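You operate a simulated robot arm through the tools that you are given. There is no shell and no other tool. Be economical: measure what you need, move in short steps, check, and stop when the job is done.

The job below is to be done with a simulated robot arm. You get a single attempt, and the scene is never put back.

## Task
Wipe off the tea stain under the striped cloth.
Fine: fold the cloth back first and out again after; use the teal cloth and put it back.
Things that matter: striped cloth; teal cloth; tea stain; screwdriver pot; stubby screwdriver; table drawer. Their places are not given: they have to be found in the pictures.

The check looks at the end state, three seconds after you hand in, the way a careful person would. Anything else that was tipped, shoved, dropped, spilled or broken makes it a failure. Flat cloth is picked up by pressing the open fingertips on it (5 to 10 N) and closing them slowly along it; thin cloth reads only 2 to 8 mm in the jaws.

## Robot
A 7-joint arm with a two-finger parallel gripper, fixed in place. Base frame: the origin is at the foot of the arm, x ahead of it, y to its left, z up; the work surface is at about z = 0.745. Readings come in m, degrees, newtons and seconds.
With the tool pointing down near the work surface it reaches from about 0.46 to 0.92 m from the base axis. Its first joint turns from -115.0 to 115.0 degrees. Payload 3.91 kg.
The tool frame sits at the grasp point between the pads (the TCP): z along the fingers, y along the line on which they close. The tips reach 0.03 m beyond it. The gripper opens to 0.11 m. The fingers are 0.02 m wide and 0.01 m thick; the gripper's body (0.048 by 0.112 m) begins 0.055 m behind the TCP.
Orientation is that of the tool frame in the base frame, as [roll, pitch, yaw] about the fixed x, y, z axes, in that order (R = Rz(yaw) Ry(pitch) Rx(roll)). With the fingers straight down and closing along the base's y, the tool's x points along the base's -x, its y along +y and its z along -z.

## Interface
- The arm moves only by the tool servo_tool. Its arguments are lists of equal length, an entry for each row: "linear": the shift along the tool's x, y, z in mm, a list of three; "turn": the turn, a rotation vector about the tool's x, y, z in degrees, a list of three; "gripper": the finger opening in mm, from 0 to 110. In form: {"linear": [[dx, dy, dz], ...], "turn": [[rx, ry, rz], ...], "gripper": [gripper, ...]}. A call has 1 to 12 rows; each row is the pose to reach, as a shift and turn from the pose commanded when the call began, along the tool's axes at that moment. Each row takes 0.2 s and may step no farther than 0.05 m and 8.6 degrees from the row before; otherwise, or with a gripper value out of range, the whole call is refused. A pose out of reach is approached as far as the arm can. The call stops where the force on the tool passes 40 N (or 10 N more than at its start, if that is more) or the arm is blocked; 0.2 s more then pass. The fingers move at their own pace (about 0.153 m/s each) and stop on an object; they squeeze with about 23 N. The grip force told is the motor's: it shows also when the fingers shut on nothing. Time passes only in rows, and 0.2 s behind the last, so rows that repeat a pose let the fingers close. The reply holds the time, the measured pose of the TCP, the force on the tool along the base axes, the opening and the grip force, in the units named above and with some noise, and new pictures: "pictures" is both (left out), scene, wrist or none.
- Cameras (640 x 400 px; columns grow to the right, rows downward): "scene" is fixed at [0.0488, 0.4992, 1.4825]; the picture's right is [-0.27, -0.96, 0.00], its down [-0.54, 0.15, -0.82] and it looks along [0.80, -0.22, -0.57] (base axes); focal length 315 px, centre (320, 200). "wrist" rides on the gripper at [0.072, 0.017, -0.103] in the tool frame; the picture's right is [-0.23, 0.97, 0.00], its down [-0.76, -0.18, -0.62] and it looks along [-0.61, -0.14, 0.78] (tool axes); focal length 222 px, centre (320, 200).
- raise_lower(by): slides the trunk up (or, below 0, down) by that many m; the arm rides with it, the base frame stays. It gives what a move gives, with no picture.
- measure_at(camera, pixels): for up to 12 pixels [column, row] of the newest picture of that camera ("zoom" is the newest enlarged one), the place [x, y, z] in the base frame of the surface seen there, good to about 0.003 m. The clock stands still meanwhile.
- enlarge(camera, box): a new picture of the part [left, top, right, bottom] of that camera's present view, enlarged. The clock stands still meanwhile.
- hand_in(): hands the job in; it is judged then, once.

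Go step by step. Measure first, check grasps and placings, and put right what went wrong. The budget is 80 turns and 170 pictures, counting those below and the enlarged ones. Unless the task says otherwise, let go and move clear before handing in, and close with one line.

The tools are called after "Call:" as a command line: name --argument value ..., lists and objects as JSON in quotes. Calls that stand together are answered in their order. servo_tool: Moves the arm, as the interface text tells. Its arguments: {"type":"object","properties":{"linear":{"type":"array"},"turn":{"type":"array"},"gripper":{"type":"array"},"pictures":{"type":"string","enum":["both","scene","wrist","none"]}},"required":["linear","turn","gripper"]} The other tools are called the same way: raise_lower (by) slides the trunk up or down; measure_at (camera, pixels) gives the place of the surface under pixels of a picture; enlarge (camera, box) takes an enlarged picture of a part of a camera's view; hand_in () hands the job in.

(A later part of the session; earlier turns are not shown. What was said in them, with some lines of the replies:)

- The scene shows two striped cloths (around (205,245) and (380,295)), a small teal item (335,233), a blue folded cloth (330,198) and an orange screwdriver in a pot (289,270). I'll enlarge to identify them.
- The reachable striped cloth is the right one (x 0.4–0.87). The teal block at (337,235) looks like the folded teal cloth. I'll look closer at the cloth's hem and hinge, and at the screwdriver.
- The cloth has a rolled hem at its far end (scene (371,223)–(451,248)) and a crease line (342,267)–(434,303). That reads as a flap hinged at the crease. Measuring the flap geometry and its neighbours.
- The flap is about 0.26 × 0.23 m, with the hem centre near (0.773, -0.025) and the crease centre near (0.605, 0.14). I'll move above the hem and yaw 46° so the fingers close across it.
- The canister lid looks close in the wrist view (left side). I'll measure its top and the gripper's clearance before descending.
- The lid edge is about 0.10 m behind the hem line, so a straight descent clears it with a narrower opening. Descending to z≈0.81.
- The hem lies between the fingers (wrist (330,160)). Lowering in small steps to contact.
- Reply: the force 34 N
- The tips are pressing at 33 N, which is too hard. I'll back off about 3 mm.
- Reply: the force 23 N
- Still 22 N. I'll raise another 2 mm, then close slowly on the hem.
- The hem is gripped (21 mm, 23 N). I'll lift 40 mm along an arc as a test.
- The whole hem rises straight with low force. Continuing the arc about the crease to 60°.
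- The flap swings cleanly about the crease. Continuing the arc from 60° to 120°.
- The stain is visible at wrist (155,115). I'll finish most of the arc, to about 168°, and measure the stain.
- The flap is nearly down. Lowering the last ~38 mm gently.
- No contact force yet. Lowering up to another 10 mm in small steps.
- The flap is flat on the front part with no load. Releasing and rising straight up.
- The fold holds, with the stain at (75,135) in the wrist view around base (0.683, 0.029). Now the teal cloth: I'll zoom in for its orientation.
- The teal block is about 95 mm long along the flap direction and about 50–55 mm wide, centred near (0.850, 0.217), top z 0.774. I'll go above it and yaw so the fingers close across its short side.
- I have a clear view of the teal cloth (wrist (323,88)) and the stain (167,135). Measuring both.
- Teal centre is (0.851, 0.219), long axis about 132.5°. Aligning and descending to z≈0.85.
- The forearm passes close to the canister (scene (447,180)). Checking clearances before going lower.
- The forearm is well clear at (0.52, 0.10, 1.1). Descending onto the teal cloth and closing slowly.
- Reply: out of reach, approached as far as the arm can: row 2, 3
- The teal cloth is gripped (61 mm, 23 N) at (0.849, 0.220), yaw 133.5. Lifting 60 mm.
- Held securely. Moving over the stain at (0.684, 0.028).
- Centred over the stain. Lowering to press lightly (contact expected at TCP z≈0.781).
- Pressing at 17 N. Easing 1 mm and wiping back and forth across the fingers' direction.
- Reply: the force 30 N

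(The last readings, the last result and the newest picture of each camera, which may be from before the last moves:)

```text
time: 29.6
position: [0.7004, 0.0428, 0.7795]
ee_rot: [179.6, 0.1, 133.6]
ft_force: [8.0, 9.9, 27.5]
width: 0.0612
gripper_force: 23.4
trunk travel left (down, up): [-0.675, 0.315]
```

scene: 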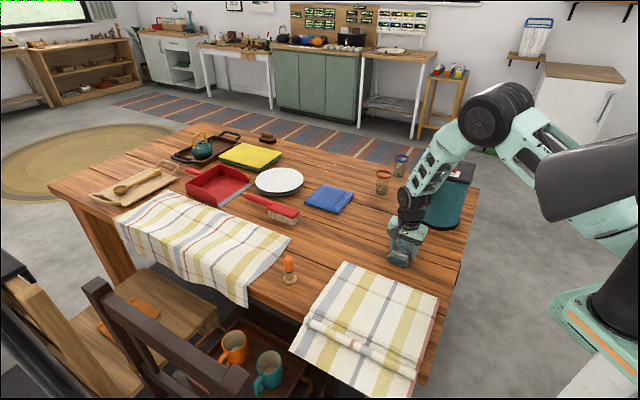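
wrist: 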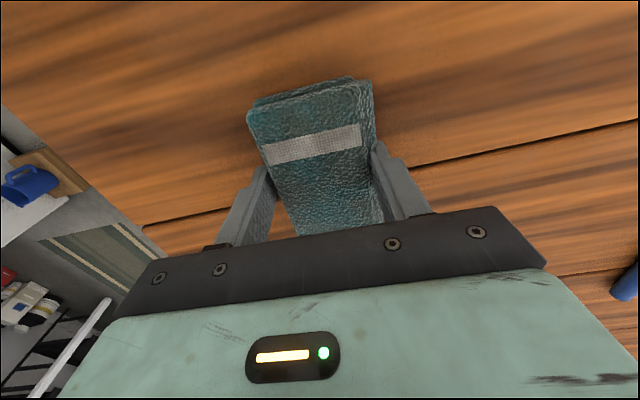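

The cloth is picking up stain (it has darkened), though the pressure is 27 N. Easing 1.5 mm and wiping along the other direction.

Call:
servo_tool --linear '[[0, -20, -1.5], [20, -20, -1.5], [35, -20, -1.5], [15, -20, -1.5], [-5, -20, -1.5], [-25, -20, -1.5], [-35, -20, -1.5], [-15, -20, -1.5], [5, -20, -1.5], [25, -20, -1.5], [10, -20, -1.5], [0, -20, -1.5]]' --turn '[[0, 0, 0], [0, 0, 0], [0, 0, 0], [0, 0, 0], [0, 0, 0], [0, 0, 0], [0, 0, 0], [0, 0, 0], [0, 0, 0], [0, 0, 0], [0, 0, 0], [0, 0, 0]]' --gripper '[30, 30, 30, 30, 30, 30, 30, 30, 30, 30, 30, 30]' --pictures "none"

Call:
servo_tool --linear '[[0, 0, -20], [0, 0, -55], [20, 40, -55], [40, 80, -55], [60, 120, -55]]' --turn '[[0, 0, 0], [0, 0, 0], [0, 0, 0], [0, 0, 0], [0, 0, 0]]' --gripper '[30, 30, 30, 30, 30]'

```text
time: 32.2
position: [0.6838, 0.0269, 0.7815]
ee_rot: [179.9, -0.1, 133.6]
ft_force: [0.5, 0.0, -0.3]
width: 0.0609
gripper_force: 23.4
trunk travel left (down, up): [-0.675, 0.315]
```

```text
time: 33.4
position: [0.7312, 0.1532, 0.8361]
ee_rot: [180.0, 0.0, 133.4]
ft_force: [-0.2, -0.3, 0.0]
width: 0.0611
gripper_force: 23.0
trunk travel left (down, up): [-0.675, 0.315]
```

scene: 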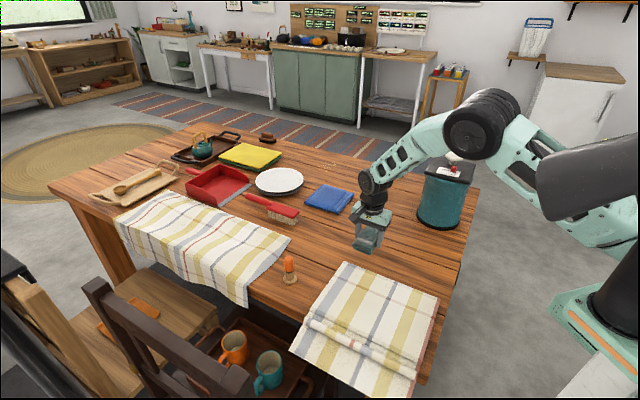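
wrist: 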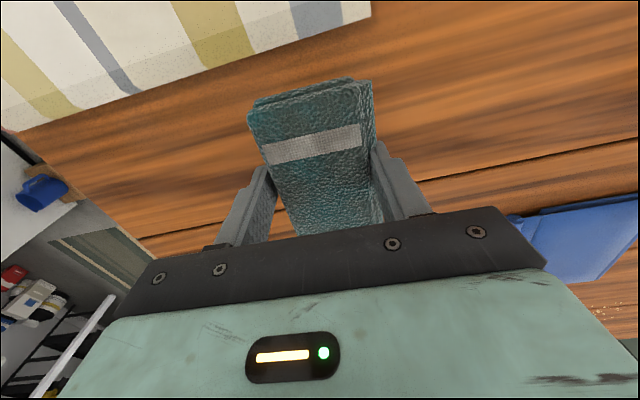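

The stain spot (scene ~(407,258)) now looks clear. I'll zoom in to verify.

Call:
enlarge --camera "scene" --box '[340, 200, 480, 300]'

```text
4.00 times, centred on (410, 250) of scene
```

zoom: 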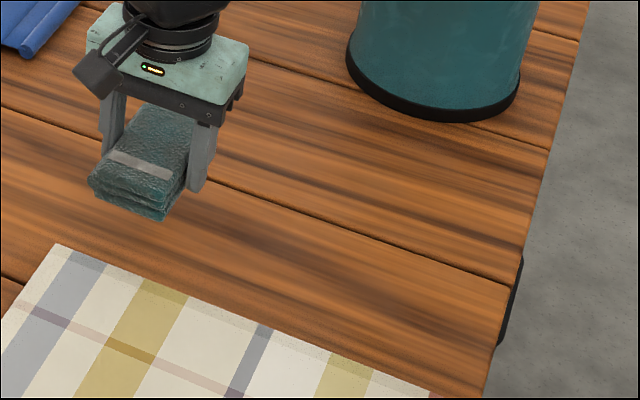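

The table is clean where the stain was. Returning the teal cloth above its original place.

Call:
servo_tool --linear '[[-8, 33, 0], [-16, 66, 0], [-24, 99, 0], [-32.4, 131.3, 0], [-32.4, 131.3, 20], [-32.4, 131.3, 35]]' --turn '[[0, 0, 0], [0, 0, 0], [0, 0, 0], [0, 0, 0], [0, 0, 0], [0, 0, 0]]' --gripper '[30, 30, 30, 30, 30, 30]' --pictures "none"

```text
time: 34.8
position: [0.8464, 0.2199, 0.8014]
ee_rot: [-180.0, 0.1, 133.6]
ft_force: [1.2, -0.3, 0.1]
width: 0.061
gripper_force: 23.2
trunk travel left (down, up): [-0.675, 0.315]
```

About 2 mm off. Correcting, lowering to the table, then releasing.

Call:
servo_tool --linear '[[-1.6, 1.7, 10], [-1.6, 1.7, 17], [-1.6, 1.7, 20], [-1.6, 1.7, 20]]' --turn '[[0, 0, 0], [0, 0, 0], [0, 0, 0], [0, 0, 0]]' --gripper '[30, 30, 30, 30]' --pictures "scene"

```text
time: 35.8
position: [0.8495, 0.221, 0.7799]
ee_rot: [179.9, 0.0, 133.4]
ft_force: [0.1, 0.6, -0.6]
width: 0.061
gripper_force: 23.4
trunk travel left (down, up): [-0.675, 0.315]
```

scene: 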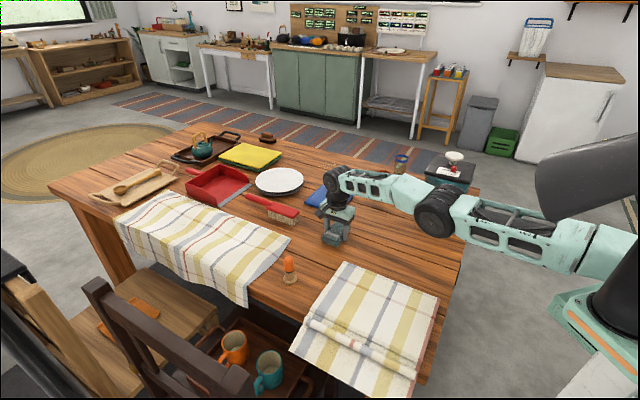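

In place. Opening and rising.

Call:
servo_tool --linear '[[0, 0, 0], [0, 0, 0], [0, 0, 0], [0, 0, -30], [0, 0, -75], [0, 0, -120], [0, 0, -165], [0, 0, -200]]' --turn '[[0, 0, 0], [0, 0, 0], [0, 0, 0], [0, 0, 0], [0, 0, 0], [0, 0, 0], [0, 0, 0], [0, 0, 0]]' --gripper '[68, 80, 92, 92, 92, 92, 92, 92]'

```text
time: 37.6
position: [0.8491, 0.2206, 0.9825]
ee_rot: [-179.9, 0.0, 133.6]
ft_force: [0.9, 0.5, -0.3]
width: 0.0922
gripper_force: 0.0
trunk travel left (down, up): [-0.675, 0.315]
```

scene: 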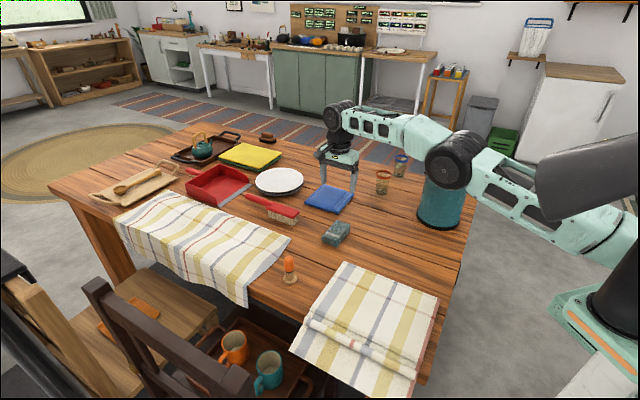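
wrist: 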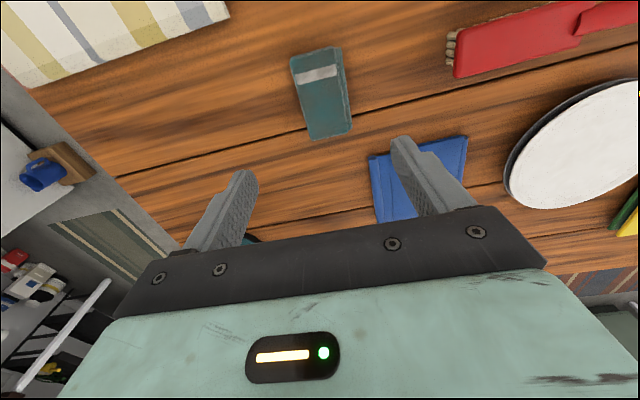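

The teal cloth is back (335,233). Measuring it and the folded hem, then moving back over the hem with yaw -134.

Call:
measure_at --camera "wrist" --pixels '[[292, 59], [340, 48], [308, 138], [349, 131], [321, 95]]'

Call:
measure_at --camera "scene" --pixels '[[312, 321], [335, 334], [355, 344], [375, 353], [395, 362], [343, 262], [438, 296], [360, 300]]'

Call:
servo_tool --linear '[[31.6, -22, 0], [63.3, -44, 0], [94.9, -66, 0], [126.5, -88, 0], [158.2, -110, 0], [189.8, -132, 0], [221.5, -154, 0], [253.1, -176, 0], [284.7, -198, 0], [316.4, -220, 0], [348, -242, 0], [348, -242, 0]]' --turn '[[0, 0, -8.4], [0, 0, -16.8], [0, 0, -25.2], [0, 0, -33.6], [0, 0, -42], [0, 0, -50.4], [0, 0, -58.8], [0, 0, -67.2], [0, 0, -75.6], [0, 0, -84], [0, 0, -92.4], [0, 0, -92.4]]' --gripper '[60, 60, 60, 60, 60, 60, 60, 60, 60, 60, 60, 60]'

```text
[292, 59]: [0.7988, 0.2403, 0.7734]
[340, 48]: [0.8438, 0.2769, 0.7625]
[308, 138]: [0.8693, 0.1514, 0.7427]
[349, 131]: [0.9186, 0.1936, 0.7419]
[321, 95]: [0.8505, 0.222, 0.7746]
```

```text
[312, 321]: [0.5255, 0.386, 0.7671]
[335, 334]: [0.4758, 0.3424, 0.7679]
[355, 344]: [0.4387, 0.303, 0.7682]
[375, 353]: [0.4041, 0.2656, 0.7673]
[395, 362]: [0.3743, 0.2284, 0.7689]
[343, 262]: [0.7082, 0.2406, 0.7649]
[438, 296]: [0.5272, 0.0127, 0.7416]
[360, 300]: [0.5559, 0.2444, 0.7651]
```

```text
time: 40.2
position: [0.432, 0.3083, 0.9814]
ee_rot: [180.0, 0.0, -134.0]
ft_force: [-1.0, -0.5, 0.7]
width: 0.0601
gripper_force: 0.1
trunk travel left (down, up): [-0.675, 0.315]
```

scene: 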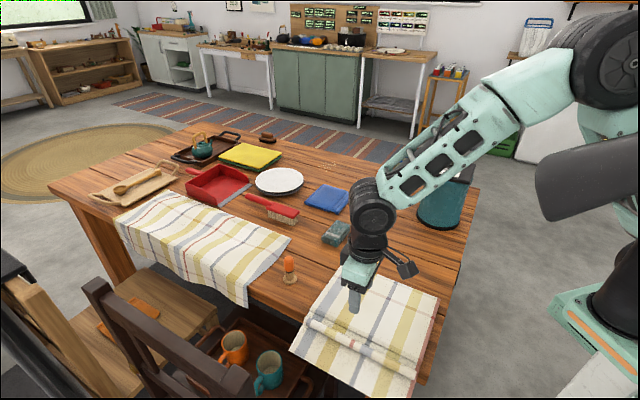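
wrist: 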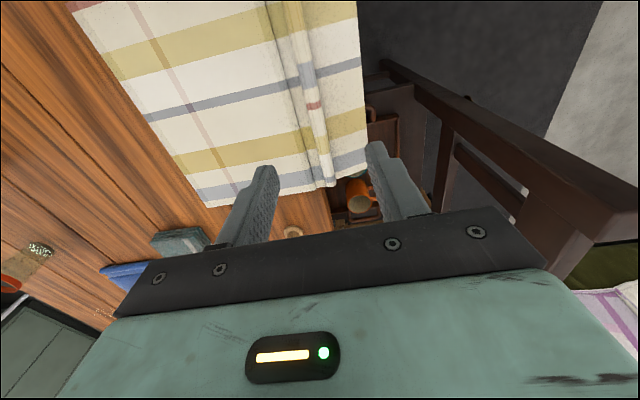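

The hem is at (0.437, 0.303), top z 0.768, right under the tool. Descending toward it with the force watched near the end.

Call:
servo_tool --linear '[[0, 0, 45], [0, 0, 90], [0, 0, 135], [0, 0, 165], [0, 0, 177], [0, 0, 183], [0, 0, 187]]' --turn '[[0, 0, 0], [0, 0, 0], [0, 0, 0], [0, 0, 0], [0, 0, 0], [0, 0, 0], [0, 0, 0]]' --gripper '[60, 60, 60, 60, 60, 60, 60]'

```text
time: 41.8
position: [0.4338, 0.3046, 0.7958]
ee_rot: [180.0, 0.0, -134.1]
ft_force: [-0.3, 0.6, -0.7]
width: 0.06
gripper_force: 0.0
trunk travel left (down, up): [-0.675, 0.315]
```

scene: 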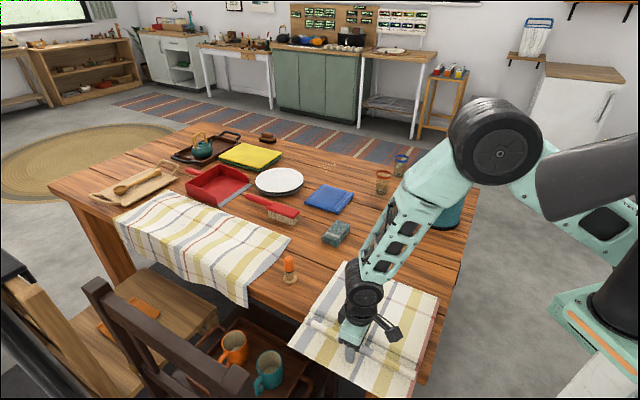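
wrist: 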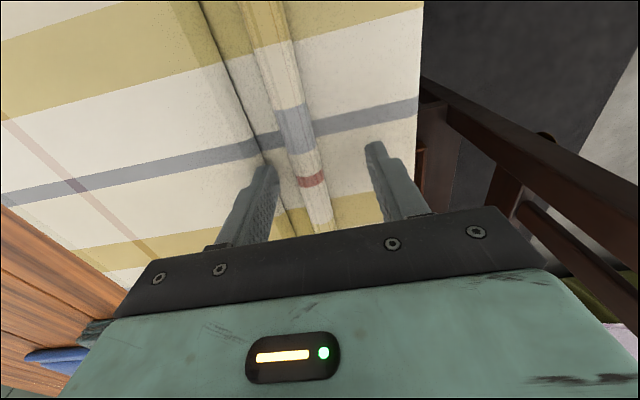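

The hem is between the fingers. Lowering to the release height (0.787) and closing slowly.

Call:
servo_tool --linear '[[0, 0, 3], [0, 0, 6], [0, 0, 8.5], [0, 0, 8.5], [0, 0, 8.5], [0, 0, 8.5], [0, 0, 8.5], [0, 0, 8.5], [0, 0, 8.5], [0, 0, 8.5]]' --turn '[[0, 0, 0], [0, 0, 0], [0, 0, 0], [0, 0, 0], [0, 0, 0], [0, 0, 0], [0, 0, 0], [0, 0, 0], [0, 0, 0], [0, 0, 0]]' --gripper '[60, 60, 60, 50, 40, 30, 20, 10, 0, 0]'

```text
time: 44.0
position: [0.434, 0.3067, 0.7878]
ee_rot: [-180.0, -0.1, -134.0]
ft_force: [-2.7, 1.8, -0.7]
width: 0.021
gripper_force: 23.2
trunk travel left (down, up): [-0.675, 0.315]
```

scene: 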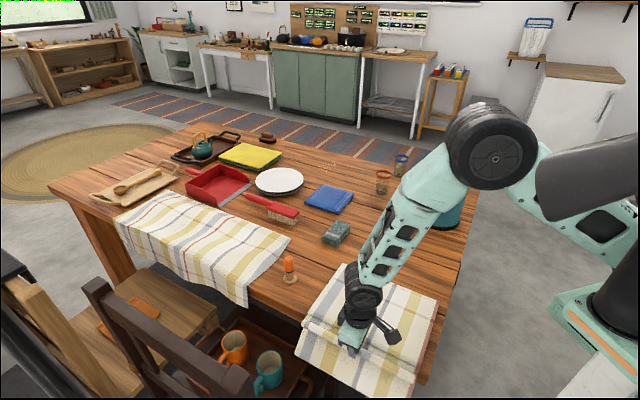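
wrist: 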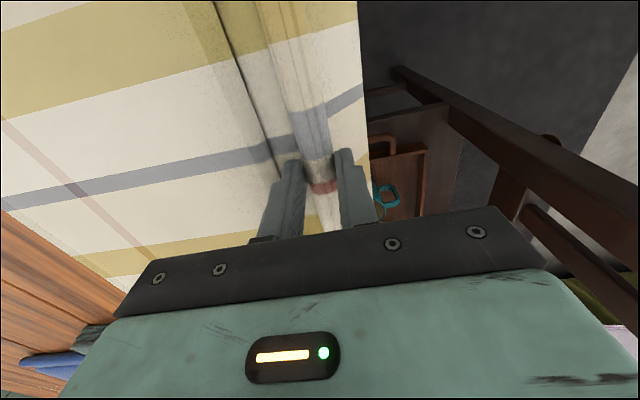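

Gripped. Running the arc in reverse up to about 70°.

Call:
servo_tool --linear '[[0, -0.9, -20.7], [0, -3.6, -41.2], [0, -9.2, -65.3], [0, -17.3, -88.8], [0, -27.7, -111.3], [0, -40.5, -132.5], [0, -55.4, -152.3], [0, -72.4, -170.5], [0, -91.1, -186.8], [0, -111.4, -201], [0, -133.1, -213], [0, -155.9, -222.7]]' --turn '[[0, 0, 0], [0, 0, 0], [0, 0, 0], [0, 0, 0], [0, 0, 0], [0, 0, 0], [0, 0, 0], [0, 0, 0], [0, 0, 0], [0, 0, 0], [0, 0, 0], [0, 0, 0]]' --gripper '[0, 0, 0, 0, 0, 0, 0, 0, 0, 0, 0, 0]'

```text
time: 46.6
position: [0.544, 0.1991, 1.0092]
ee_rot: [179.9, -0.1, -134.1]
ft_force: [-7.0, -0.6, 10.8]
width: 0.0211
gripper_force: 22.7
trunk travel left (down, up): [-0.675, 0.315]
```

scene: 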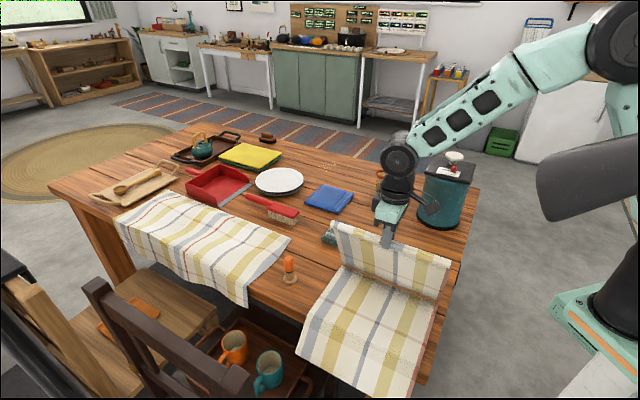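
wrist: 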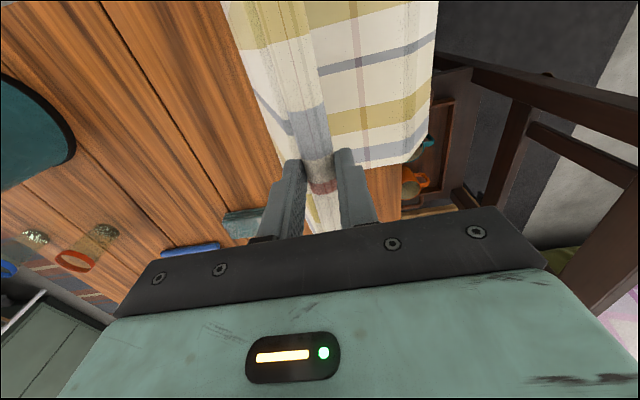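

Going well. Continuing the arc to about 142°.

Call:
servo_tool --linear '[[0, -23.8, -7.3], [0, -48.1, -12], [0, -72.8, -14.2], [0, -97.6, -13.7], [0, -122.3, -10.7], [0, -146.4, -5.1], [0, -169.9, 3], [0, -192.4, 13.4], [0, -213.6, 26.2], [0, -233.4, 41.1], [0, -251.6, 58.1], [0, -267.9, 76.8]]' --turn '[[0, 0, 0], [0, 0, 0], [0, 0, 0], [0, 0, 0], [0, 0, 0], [0, 0, 0], [0, 0, 0], [0, 0, 0], [0, 0, 0], [0, 0, 0], [0, 0, 0], [0, 0, 0]]' --gripper '[0, 0, 0, 0, 0, 0, 0, 0, 0, 0, 0, 0]'

```text
time: 49.2
position: [0.7373, 0.0129, 0.931]
ee_rot: [179.8, -0.1, -134.1]
ft_force: [-1.4, 1.7, 0.0]
width: 0.0208
gripper_force: 22.7
trunk travel left (down, up): [-0.675, 0.315]
```

scene: 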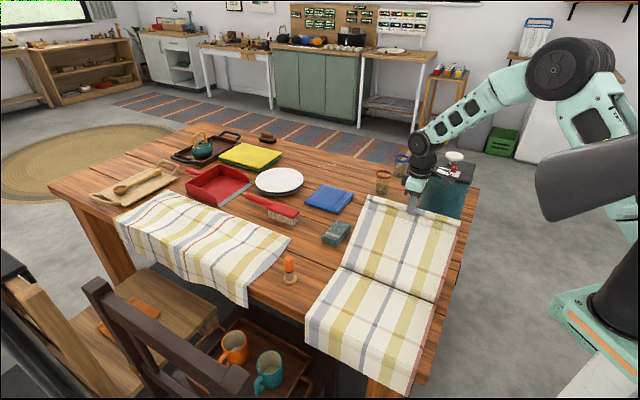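
wrist: 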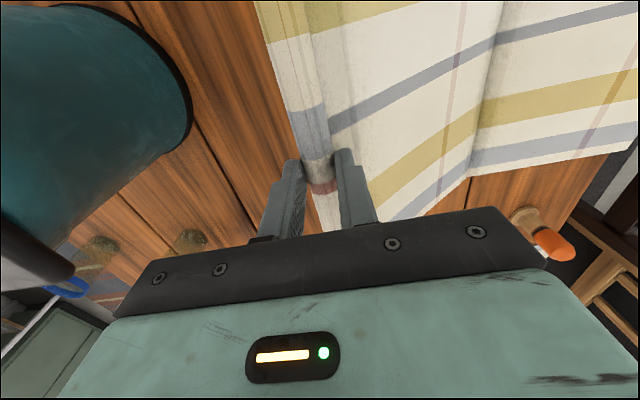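

About 37° remain. Lowering the flap the rest of the way to its original spot.

Call:
servo_tool --linear '[[0, -19, 25.9], [0, -30.5, 48], [0, -39.4, 71.2], [0, -45.8, 95.1], [0, -50, 119.6], [0, -51, 133], [0, -51, 140], [0, -51, 142.5]]' --turn '[[0, 0, 0], [0, 0, 0], [0, 0, 0], [0, 0, 0], [0, 0, 0], [0, 0, 0], [0, 0, 0], [0, 0, 0]]' --gripper '[0, 0, 0, 0, 0, 0, 0, 0]'

```text
time: 51.0
position: [0.7746, -0.0248, 0.7894]
ee_rot: [179.9, 0.1, -134.1]
ft_force: [0.8, -0.5, -1.0]
width: 0.021
gripper_force: 23.2
trunk travel left (down, up): [-0.675, 0.315]
```

scene: 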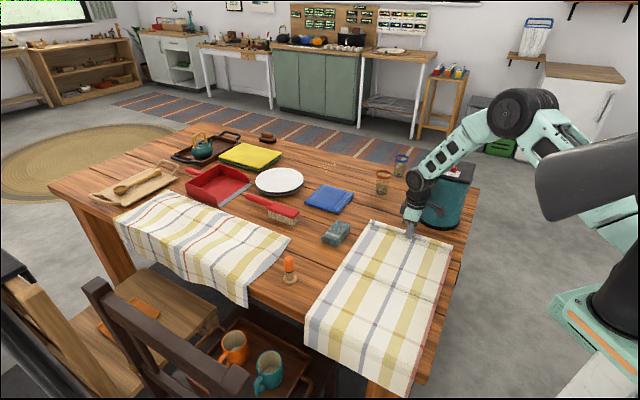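
wrist: 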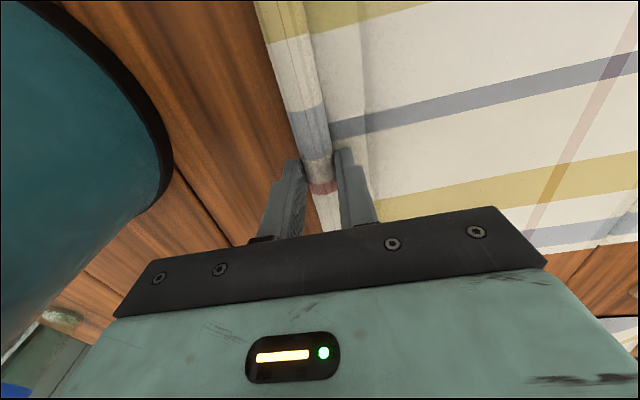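

It's back at the original pose within 3 mm. Lowering the last 2 mm, releasing, and rising clear.

Call:
servo_tool --linear '[[0, 0, 2], [0, 0, 2], [0, 0, 2], [0, 0, -1], [0, 0, -10], [0, 0, -40], [0, 0, -85], [0, 0, -130], [0, 0, -175], [0, 0, -220], [0, 0, -260], [0, 0, -300]]' --turn '[[0, 0, 0], [0, 0, 0], [0, 0, 0], [0, 0, 0], [0, 0, 0], [0, 0, 0], [0, 0, 0], [0, 0, 0], [0, 0, 0], [0, 0, 0], [0, 0, 0], [0, 0, 0]]' --gripper '[0, 30, 45, 60, 60, 60, 60, 60, 60, 60, 60, 60]'

Call:
servo_tool --linear '[[20, 40, 0], [40, 80, 0], [60, 120, 0], [80, 160, 0], [100, 200, 0]]' --turn '[[0, 0, 0], [0, 0, 0], [0, 0, 0], [0, 0, 0], [0, 0, 0]]' --gripper '[60, 60, 60, 60, 60]'

Call:
enlarge --camera "scene" --box '[270, 180, 480, 390]'

Call:
measure_at --camera "scene" --pixels '[[372, 223], [390, 228], [410, 234], [430, 240], [447, 246], [344, 266], [400, 262], [370, 250], [325, 290], [400, 340], [336, 232], [289, 262]]'

```text
time: 53.6
position: [0.7767, -0.0256, 1.0887]
ee_rot: [-180.0, 0.1, -134.1]
ft_force: [0.6, 0.2, -0.6]
width: 0.0601
gripper_force: 0.0
trunk travel left (down, up): [-0.675, 0.315]
```

scene: 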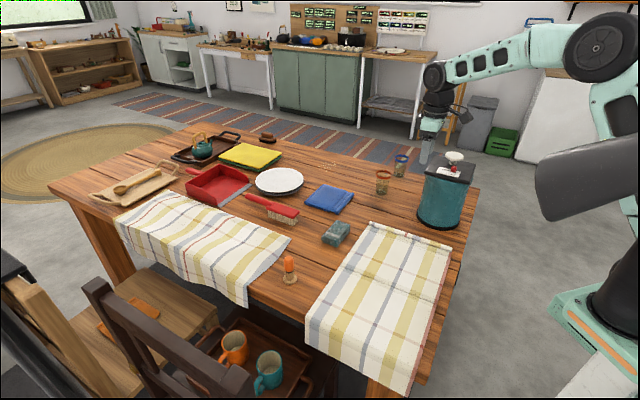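
wrist: 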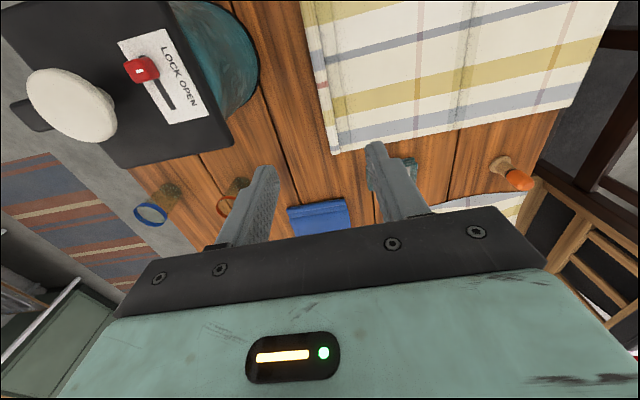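

```text
time: 54.8
position: [0.5592, 0.0444, 1.0898]
ee_rot: [-180.0, -0.1, -134.2]
ft_force: [0.1, -0.9, 0.4]
width: 0.0598
gripper_force: 0.0
trunk travel left (down, up): [-0.675, 0.315]
```

scene: 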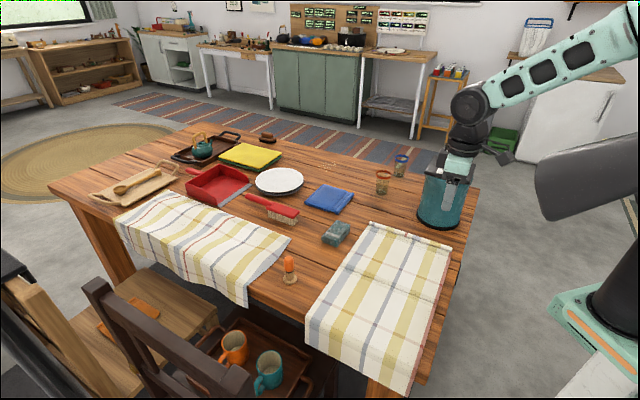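
wrist: 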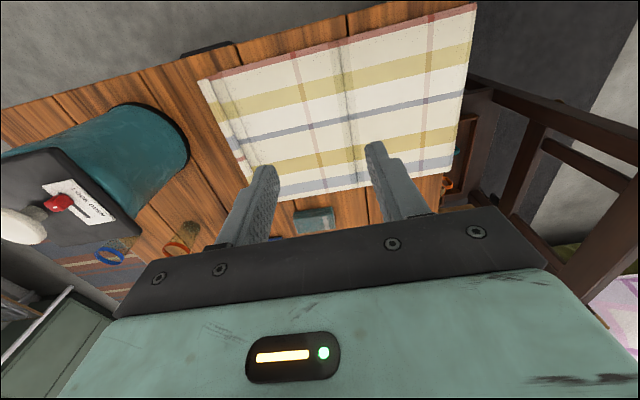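

```text
1.90 times, centred on (375, 285) of scene
```

zoom: 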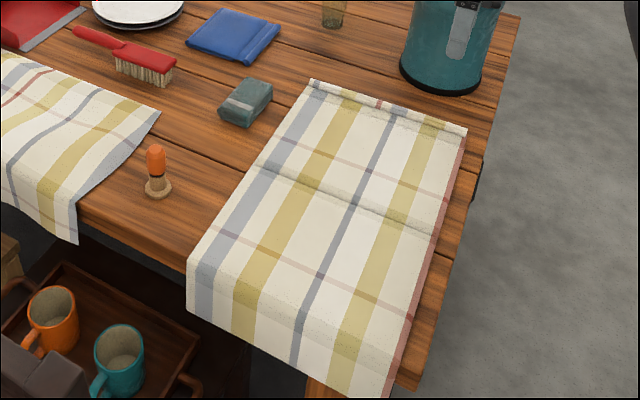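

```text
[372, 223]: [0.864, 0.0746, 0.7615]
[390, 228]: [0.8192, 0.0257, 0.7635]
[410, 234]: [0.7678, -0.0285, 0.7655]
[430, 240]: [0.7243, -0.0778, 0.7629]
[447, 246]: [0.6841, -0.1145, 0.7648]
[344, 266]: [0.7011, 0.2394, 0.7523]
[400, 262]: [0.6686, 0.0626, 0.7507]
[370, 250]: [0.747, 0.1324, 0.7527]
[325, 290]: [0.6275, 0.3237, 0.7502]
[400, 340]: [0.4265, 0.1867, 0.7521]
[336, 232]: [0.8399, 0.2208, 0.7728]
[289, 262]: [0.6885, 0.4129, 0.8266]
```

Both cloths match their starting places within a few millimetres, the stain is gone, nothing else has moved and the arm is clear. Handing in.

Call:
hand_in

```text
The job is handed in.
```

The tea stain is wiped off, the striped cloth is folded out flat again, and the teal cloth is back in its place, though it is now a bit darker from the tea.
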